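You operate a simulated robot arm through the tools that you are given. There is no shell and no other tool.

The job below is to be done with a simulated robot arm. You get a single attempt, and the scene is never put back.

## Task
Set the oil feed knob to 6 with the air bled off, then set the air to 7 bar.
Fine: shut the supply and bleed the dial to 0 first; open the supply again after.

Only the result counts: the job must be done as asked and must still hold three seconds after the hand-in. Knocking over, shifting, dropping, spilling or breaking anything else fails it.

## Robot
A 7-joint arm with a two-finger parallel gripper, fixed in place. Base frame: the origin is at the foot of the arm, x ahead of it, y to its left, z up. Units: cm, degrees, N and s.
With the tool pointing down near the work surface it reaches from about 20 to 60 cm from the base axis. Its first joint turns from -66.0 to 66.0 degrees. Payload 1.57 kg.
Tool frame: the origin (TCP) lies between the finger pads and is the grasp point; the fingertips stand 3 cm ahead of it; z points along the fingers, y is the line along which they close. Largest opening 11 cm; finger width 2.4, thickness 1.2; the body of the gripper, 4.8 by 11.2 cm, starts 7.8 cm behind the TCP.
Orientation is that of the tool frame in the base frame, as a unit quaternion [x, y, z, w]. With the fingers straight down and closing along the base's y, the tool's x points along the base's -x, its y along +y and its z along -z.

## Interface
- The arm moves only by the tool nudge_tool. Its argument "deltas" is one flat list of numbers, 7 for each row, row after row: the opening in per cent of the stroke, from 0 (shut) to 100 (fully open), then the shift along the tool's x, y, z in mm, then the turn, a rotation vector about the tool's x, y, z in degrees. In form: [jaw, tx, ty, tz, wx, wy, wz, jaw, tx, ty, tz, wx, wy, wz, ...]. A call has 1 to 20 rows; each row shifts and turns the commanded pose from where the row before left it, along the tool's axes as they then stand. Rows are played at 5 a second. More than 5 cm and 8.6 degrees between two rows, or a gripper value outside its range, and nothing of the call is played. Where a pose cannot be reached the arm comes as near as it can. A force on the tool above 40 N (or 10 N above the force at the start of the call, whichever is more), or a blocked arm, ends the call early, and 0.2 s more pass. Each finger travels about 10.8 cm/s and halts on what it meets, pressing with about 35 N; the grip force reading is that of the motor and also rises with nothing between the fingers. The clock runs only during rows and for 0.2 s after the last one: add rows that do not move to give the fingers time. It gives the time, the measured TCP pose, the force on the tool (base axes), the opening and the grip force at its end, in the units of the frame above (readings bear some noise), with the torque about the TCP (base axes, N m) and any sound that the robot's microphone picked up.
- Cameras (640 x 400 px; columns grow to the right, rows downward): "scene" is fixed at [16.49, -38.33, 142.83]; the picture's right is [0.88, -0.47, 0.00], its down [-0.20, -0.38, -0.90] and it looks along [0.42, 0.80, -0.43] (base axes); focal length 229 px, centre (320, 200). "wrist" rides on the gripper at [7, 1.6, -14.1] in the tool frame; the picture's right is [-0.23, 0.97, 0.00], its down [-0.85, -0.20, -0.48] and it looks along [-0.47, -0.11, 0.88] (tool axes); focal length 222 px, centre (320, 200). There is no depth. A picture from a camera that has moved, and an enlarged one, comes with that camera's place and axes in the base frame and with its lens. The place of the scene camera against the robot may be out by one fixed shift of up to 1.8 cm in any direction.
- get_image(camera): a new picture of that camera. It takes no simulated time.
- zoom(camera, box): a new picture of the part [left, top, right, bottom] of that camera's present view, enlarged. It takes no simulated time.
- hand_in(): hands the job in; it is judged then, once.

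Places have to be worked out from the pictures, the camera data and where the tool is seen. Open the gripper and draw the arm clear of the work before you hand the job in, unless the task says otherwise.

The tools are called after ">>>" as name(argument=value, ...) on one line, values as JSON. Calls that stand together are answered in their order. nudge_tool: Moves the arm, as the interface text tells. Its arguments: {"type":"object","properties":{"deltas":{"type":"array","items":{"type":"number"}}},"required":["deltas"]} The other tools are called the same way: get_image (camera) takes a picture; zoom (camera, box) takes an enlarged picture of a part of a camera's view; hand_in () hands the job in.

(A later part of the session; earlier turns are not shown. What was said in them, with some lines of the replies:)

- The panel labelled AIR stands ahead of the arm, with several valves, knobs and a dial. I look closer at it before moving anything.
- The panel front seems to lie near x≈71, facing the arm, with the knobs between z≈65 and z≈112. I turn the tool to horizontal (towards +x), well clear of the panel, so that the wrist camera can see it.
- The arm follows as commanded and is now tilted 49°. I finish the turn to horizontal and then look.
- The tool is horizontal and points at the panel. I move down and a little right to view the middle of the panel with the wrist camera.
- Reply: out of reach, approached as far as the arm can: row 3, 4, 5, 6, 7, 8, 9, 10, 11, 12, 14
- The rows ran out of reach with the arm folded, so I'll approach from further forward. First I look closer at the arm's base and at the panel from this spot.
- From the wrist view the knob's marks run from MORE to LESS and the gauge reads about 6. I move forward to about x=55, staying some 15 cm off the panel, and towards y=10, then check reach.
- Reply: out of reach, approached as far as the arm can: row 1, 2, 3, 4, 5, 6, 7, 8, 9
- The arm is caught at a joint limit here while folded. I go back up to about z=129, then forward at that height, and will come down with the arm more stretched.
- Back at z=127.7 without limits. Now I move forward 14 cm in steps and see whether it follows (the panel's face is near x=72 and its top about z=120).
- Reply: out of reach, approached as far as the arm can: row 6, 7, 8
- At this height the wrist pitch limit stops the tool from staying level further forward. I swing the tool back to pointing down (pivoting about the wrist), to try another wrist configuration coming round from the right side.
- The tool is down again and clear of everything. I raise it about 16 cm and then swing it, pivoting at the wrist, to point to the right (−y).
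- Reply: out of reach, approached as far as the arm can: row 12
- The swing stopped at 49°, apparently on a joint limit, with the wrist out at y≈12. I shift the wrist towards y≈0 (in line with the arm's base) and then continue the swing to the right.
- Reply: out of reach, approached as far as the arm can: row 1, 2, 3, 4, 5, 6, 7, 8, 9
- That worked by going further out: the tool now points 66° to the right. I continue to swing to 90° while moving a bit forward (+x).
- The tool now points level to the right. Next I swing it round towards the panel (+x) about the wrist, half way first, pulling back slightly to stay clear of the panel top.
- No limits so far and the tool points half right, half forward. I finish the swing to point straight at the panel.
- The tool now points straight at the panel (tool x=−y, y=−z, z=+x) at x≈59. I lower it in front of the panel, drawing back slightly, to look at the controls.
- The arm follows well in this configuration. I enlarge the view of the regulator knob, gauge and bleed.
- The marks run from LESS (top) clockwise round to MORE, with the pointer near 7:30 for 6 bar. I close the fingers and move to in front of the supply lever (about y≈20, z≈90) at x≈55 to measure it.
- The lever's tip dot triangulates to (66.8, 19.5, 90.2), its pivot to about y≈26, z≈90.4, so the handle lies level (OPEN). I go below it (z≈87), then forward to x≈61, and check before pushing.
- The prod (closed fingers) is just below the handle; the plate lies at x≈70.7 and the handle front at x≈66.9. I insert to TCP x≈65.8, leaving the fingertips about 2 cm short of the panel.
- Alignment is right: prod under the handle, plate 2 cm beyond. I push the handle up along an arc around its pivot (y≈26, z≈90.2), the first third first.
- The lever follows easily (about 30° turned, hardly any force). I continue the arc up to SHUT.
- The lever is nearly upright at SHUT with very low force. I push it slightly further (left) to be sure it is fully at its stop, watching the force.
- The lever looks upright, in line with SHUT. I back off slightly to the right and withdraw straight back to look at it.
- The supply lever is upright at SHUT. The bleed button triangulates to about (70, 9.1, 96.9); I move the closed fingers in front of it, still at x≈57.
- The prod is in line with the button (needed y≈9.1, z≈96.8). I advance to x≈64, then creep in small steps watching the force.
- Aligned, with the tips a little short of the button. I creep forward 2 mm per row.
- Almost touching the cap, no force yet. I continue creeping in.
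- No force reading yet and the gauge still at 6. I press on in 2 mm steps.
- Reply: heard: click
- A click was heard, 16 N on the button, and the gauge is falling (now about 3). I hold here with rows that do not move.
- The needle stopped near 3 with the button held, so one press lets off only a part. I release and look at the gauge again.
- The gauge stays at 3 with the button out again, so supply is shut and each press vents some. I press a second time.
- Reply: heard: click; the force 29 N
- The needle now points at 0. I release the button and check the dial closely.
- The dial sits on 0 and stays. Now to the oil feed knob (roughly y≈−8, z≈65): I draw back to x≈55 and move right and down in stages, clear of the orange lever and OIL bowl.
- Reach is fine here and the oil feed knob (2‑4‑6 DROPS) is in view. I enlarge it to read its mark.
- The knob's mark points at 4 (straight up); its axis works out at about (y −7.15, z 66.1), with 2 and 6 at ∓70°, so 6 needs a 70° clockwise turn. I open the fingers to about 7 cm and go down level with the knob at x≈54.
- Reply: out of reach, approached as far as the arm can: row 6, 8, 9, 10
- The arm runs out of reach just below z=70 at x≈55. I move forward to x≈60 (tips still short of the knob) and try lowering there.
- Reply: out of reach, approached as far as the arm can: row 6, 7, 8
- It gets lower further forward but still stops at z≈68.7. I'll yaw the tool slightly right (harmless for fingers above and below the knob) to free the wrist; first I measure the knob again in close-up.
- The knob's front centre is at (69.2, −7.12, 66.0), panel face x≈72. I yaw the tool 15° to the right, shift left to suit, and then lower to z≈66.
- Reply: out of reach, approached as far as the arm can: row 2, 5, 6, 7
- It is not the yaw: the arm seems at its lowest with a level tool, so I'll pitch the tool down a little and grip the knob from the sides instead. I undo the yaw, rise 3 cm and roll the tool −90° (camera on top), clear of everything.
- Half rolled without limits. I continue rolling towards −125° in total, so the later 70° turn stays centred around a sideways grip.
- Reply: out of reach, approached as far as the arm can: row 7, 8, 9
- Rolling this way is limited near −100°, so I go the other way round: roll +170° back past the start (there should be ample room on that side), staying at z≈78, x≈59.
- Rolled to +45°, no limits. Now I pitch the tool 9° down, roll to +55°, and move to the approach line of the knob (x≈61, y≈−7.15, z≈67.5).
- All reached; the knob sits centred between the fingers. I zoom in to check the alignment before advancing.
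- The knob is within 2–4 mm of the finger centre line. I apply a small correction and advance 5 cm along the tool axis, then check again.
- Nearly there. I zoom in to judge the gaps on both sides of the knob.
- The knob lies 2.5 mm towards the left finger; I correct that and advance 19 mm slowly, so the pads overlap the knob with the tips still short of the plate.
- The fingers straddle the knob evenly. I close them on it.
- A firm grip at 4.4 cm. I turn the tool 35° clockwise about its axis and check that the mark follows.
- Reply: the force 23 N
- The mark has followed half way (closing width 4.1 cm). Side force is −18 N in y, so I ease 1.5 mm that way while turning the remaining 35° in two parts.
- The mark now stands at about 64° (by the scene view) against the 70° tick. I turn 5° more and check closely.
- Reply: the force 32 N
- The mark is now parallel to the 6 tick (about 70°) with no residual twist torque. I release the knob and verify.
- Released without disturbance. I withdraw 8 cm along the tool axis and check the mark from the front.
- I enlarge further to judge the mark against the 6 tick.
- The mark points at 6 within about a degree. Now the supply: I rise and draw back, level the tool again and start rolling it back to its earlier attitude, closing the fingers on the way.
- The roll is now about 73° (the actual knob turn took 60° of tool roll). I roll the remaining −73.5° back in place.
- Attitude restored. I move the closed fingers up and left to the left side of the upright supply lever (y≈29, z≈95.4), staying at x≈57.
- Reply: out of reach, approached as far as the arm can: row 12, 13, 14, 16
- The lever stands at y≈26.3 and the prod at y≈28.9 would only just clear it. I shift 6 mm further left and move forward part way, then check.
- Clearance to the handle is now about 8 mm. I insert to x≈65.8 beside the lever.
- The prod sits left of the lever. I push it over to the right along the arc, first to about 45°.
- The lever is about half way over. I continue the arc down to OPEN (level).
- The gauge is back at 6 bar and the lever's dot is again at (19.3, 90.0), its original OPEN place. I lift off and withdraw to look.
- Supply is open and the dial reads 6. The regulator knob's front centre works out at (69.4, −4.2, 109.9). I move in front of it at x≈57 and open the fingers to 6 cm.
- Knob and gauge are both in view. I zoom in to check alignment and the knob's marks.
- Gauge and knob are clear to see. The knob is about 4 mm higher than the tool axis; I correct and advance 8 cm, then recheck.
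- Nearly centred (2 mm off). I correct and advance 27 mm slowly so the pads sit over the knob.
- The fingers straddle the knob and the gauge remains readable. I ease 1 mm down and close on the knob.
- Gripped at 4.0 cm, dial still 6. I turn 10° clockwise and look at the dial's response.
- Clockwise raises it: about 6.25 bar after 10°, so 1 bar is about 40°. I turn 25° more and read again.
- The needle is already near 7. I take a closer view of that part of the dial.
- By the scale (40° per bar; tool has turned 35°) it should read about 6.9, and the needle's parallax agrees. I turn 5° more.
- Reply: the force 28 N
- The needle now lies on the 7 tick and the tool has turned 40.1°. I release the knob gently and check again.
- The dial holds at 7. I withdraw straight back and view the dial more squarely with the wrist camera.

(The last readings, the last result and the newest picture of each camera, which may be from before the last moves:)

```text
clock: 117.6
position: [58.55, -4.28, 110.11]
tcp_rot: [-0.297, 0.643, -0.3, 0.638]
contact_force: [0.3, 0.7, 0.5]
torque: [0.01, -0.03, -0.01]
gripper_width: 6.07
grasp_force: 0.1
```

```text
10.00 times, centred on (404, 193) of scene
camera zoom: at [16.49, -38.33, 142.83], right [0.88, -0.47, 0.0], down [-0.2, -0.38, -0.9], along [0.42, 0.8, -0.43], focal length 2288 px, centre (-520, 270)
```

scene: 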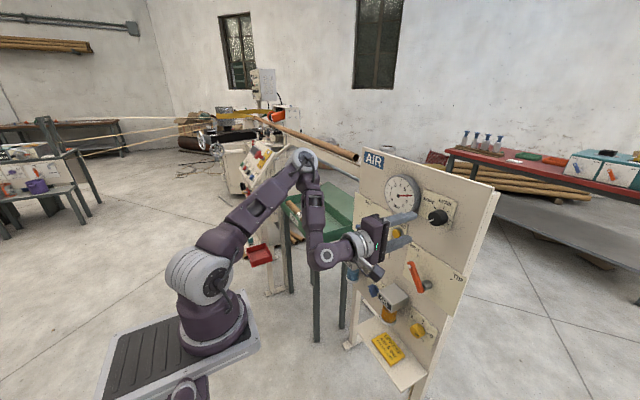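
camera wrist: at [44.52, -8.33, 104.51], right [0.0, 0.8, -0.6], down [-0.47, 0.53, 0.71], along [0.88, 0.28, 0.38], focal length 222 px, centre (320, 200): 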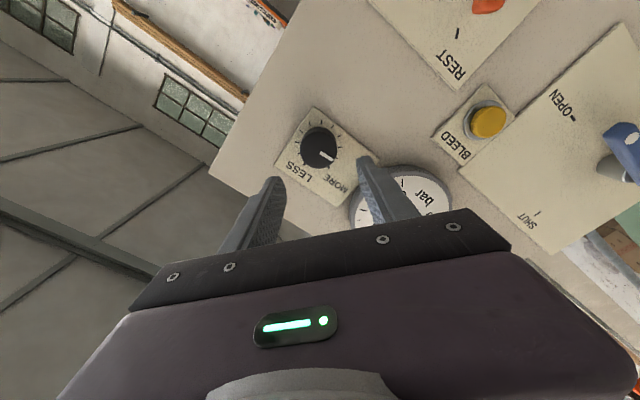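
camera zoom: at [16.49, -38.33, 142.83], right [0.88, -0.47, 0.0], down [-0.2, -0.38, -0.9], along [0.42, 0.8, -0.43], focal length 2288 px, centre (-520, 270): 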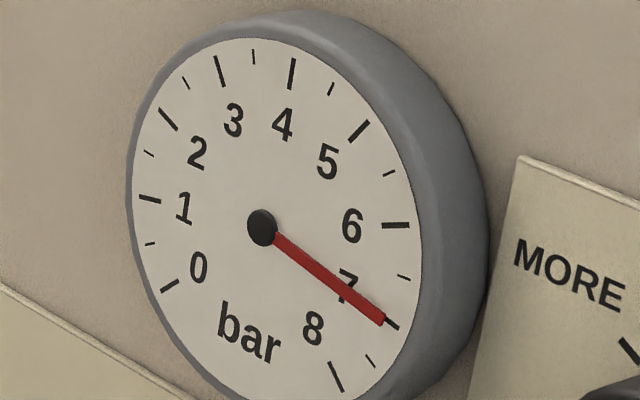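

It reads 7 in the scene view. For a square-on check I roll back 40° and move left so the wrist camera faces the dial directly.

>>> nudge_tool(deltas=[55, 0, 0, 0, 0, 0, -8, 55, 0, 0, 0, 0, 0, -8, 55, 0, 0, 0, 0, 0, -8, 55, 0, 0, 0, 0, 0, -8, 55, 0, 0, 0, 0, 0, -8, 55, -17, 0, 0, 0, 0, 0, 55, -17, 0, 0, 0, 0, 0, 55, -17, 0, 0, 0, 0, 0, 55, -17, 0, 0, 0, 0, 0, 55, -17, 0, 0, 0, 0, 0, 55, -17, 0, 0, 0, 0, 0, 55, -17, 0, 0, 0, 0, 0, 55, -17, 0, 0, 0, 0, 0, 55, -17, 0, 0, 0, 0, 0, 55, -17, 0, 0, 0, 0, 0, 55, -17, 0, 0, 0, 0, 0, 55, -17, 0, 0, 0, 0, 0, 55, 0, 0, 0, 0, 0, 0])

>>> get_image(camera="wrist")

>>> get_image(camera="scene")

```text
clock: 121.4
position: [58.82, 16.13, 110.17]
tcp_rot: [-0.5, 0.503, -0.5, 0.498]
contact_force: [0.2, 0.1, 0.4]
torque: [0.0, 0.02, 0.02]
gripper_width: 6.05
grasp_force: 0.1
```

```text
taken
camera wrist: at [44.63, 9.27, 108.64], right [0.0, 0.23, -0.97], down [-0.47, 0.86, 0.2], along [0.88, 0.46, 0.1], focal length 222 px, centre (320, 200)
```

wrist: 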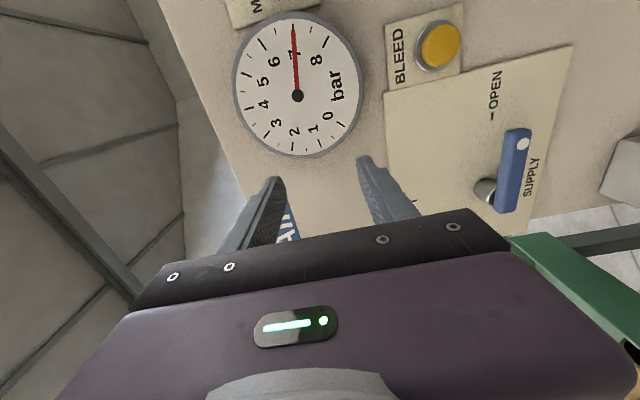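

```text
taken
```

scene: 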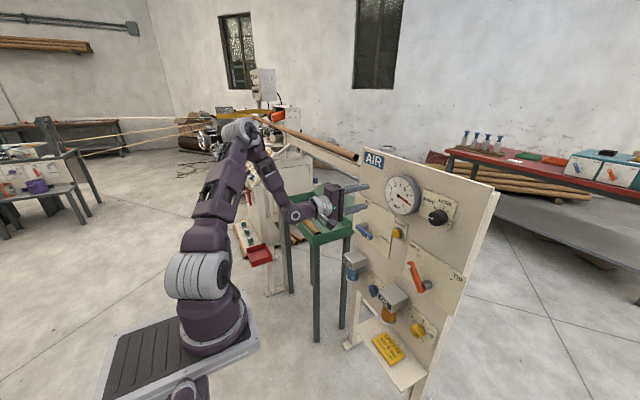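

The wrist camera now faces the dial. I enlarge it to read it exactly.

>>> zoom(camera="wrist", box=[225, 5, 369, 165])

>>> zoom(camera="wrist", box=[270, 10, 334, 60])

>>> zoom(camera="scene", box=[330, 205, 490, 345])

```text
2.50 times, centred on (297, 85) of wrist
camera zoom: at [44.63, 9.27, 108.64], right [0.0, 0.23, -0.97], down [-0.47, 0.86, 0.2], along [0.88, 0.46, 0.1], focal length 555 px, centre (378, 488)
```

zoom: 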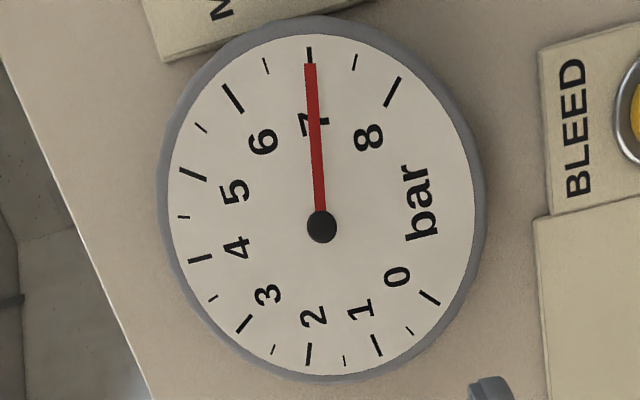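

```text
8.00 times, centred on (302, 35) of wrist
camera zoom: at [44.63, 9.27, 108.64], right [0.0, 0.23, -0.97], down [-0.47, 0.86, 0.2], along [0.88, 0.46, 0.1], focal length 1777 px, centre (464, 1520)
```

zoom: 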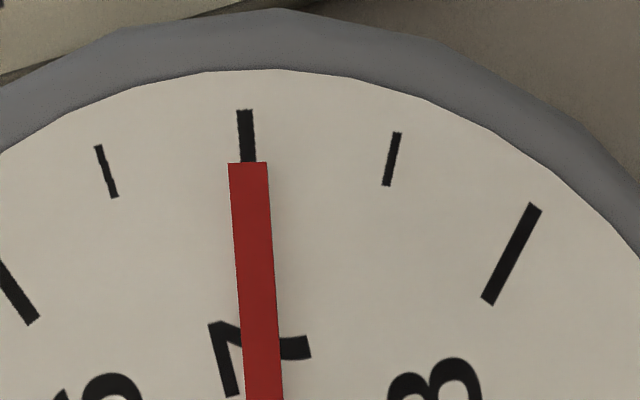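

```text
2.86 times, centred on (410, 275) of scene
camera zoom: at [16.49, -38.33, 142.83], right [0.88, -0.47, 0.0], down [-0.2, -0.38, -0.9], along [0.42, 0.8, -0.43], focal length 654 px, centre (63, -14)
```

zoom: 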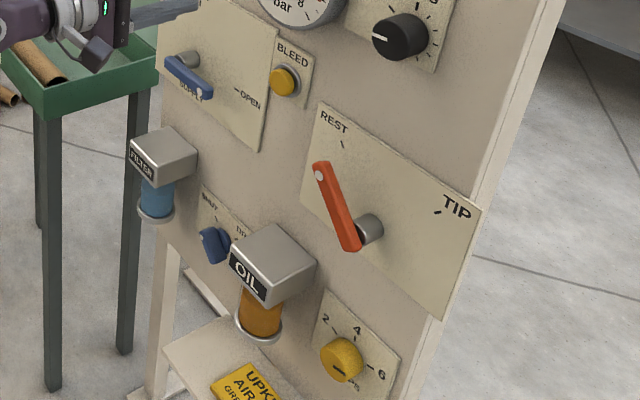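

The dial reads 7.0 exactly; supply is OPEN, oil feed at 6, drain and tip levers untouched. I open the gripper and draw the arm back and up, clear of the panel.

>>> nudge_tool(deltas=[70, 0, 0, -10, 0, 0, 0, 85, 0, -5, -10, 0, 0, 0, 100, 0, -12, -10, 0, 0, 0, 100, 0, -12, -10, 0, 0, 0, 100, 0, -12, -10, 0, 0, 0, 100, 0, -12, -10, 0, 0, 0, 100, 0, -12, -10, 0, 0, 0, 100, 0, -12, -10, 0, 0, 0, 100, 0, 0, 0, 0, 0, 0, 100, 0, 0, 0, 0, 0, 0, 100, 0, 0, 0, 0, 0, 0, 100, 0, 0, 0, 0, 0, 0])

>>> get_image(camera="scene")

>>> zoom(camera="scene", box=[340, 150, 500, 250])

>>> zoom(camera="scene", box=[395, 305, 455, 345])

```text
clock: 124.0
position: [50.67, 16.02, 118.15]
tcp_rot: [-0.499, 0.504, -0.5, 0.498]
contact_force: [-0.8, 0.0, 0.6]
torque: [0.01, -0.01, 0.0]
gripper_width: 11.01
grasp_force: 0.1
```

```text
taken
```

scene: 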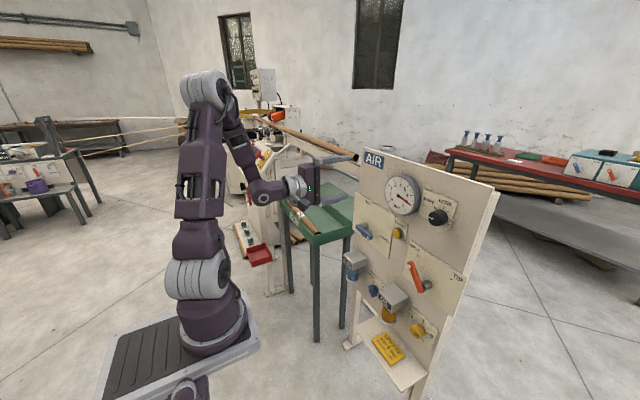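

```text
4.00 times, centred on (420, 200) of scene
camera zoom: at [16.49, -38.33, 142.83], right [0.88, -0.47, 0.0], down [-0.2, -0.38, -0.9], along [0.42, 0.8, -0.43], focal length 915 px, centre (-80, 200)
```

zoom: 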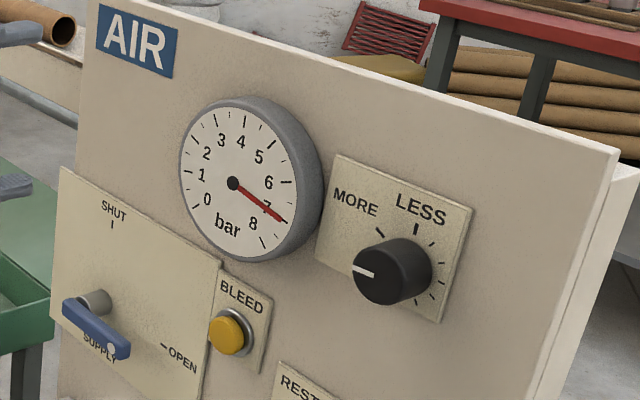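

```text
10.00 times, centred on (425, 325) of scene
camera zoom: at [16.49, -38.33, 142.83], right [0.88, -0.47, 0.0], down [-0.2, -0.38, -0.9], along [0.42, 0.8, -0.43], focal length 2288 px, centre (-730, -1050)
```

zoom: 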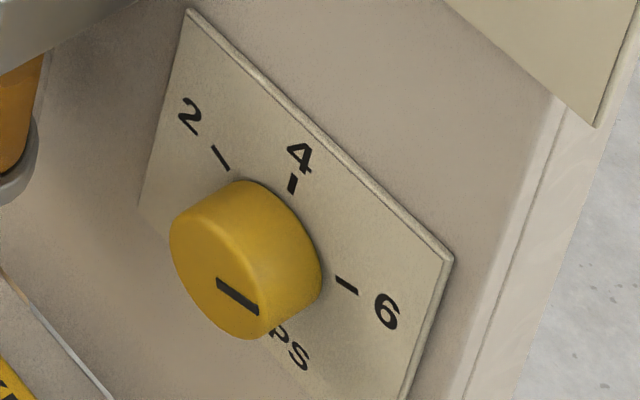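

The dial holds at 7, the supply is at OPEN, and the oil feed mark points at 6. The gripper is open, the arm is clear and nothing else has moved, so I hand the job in.

>>> hand_in()

```text
The job is handed in.
```

The oil feed knob is at 6 and the air is at 7 bar with the supply open. I've handed the job in but haven't seen the verdict.

1. **Supply shut:** I turned the supply lever to SHUT before touching anything else.
2. **Air bled:** It took two presses of the bleed button to bring the dial from 6 to 0. The dial stayed at 0 until I reopened the supply.
3. **Oil feed:** I turned the knob from 4 to 6. By the pictures its mark is within about 2° of the 6 tick.
4. **Supply reopened:** The lever is back at its original OPEN position, and the dial returned to 6 bar.
5. **Air set:** I turned the regulator about 40° clockwise. The dial, viewed square-on, reads 7.0 and held there after I let go.

The card on the shelf says 5 bar; I set 7 as you asked. The drain and the tip lever were not touched, and nothing else was moved. The gripper is open and the arm is drawn back from the panel.
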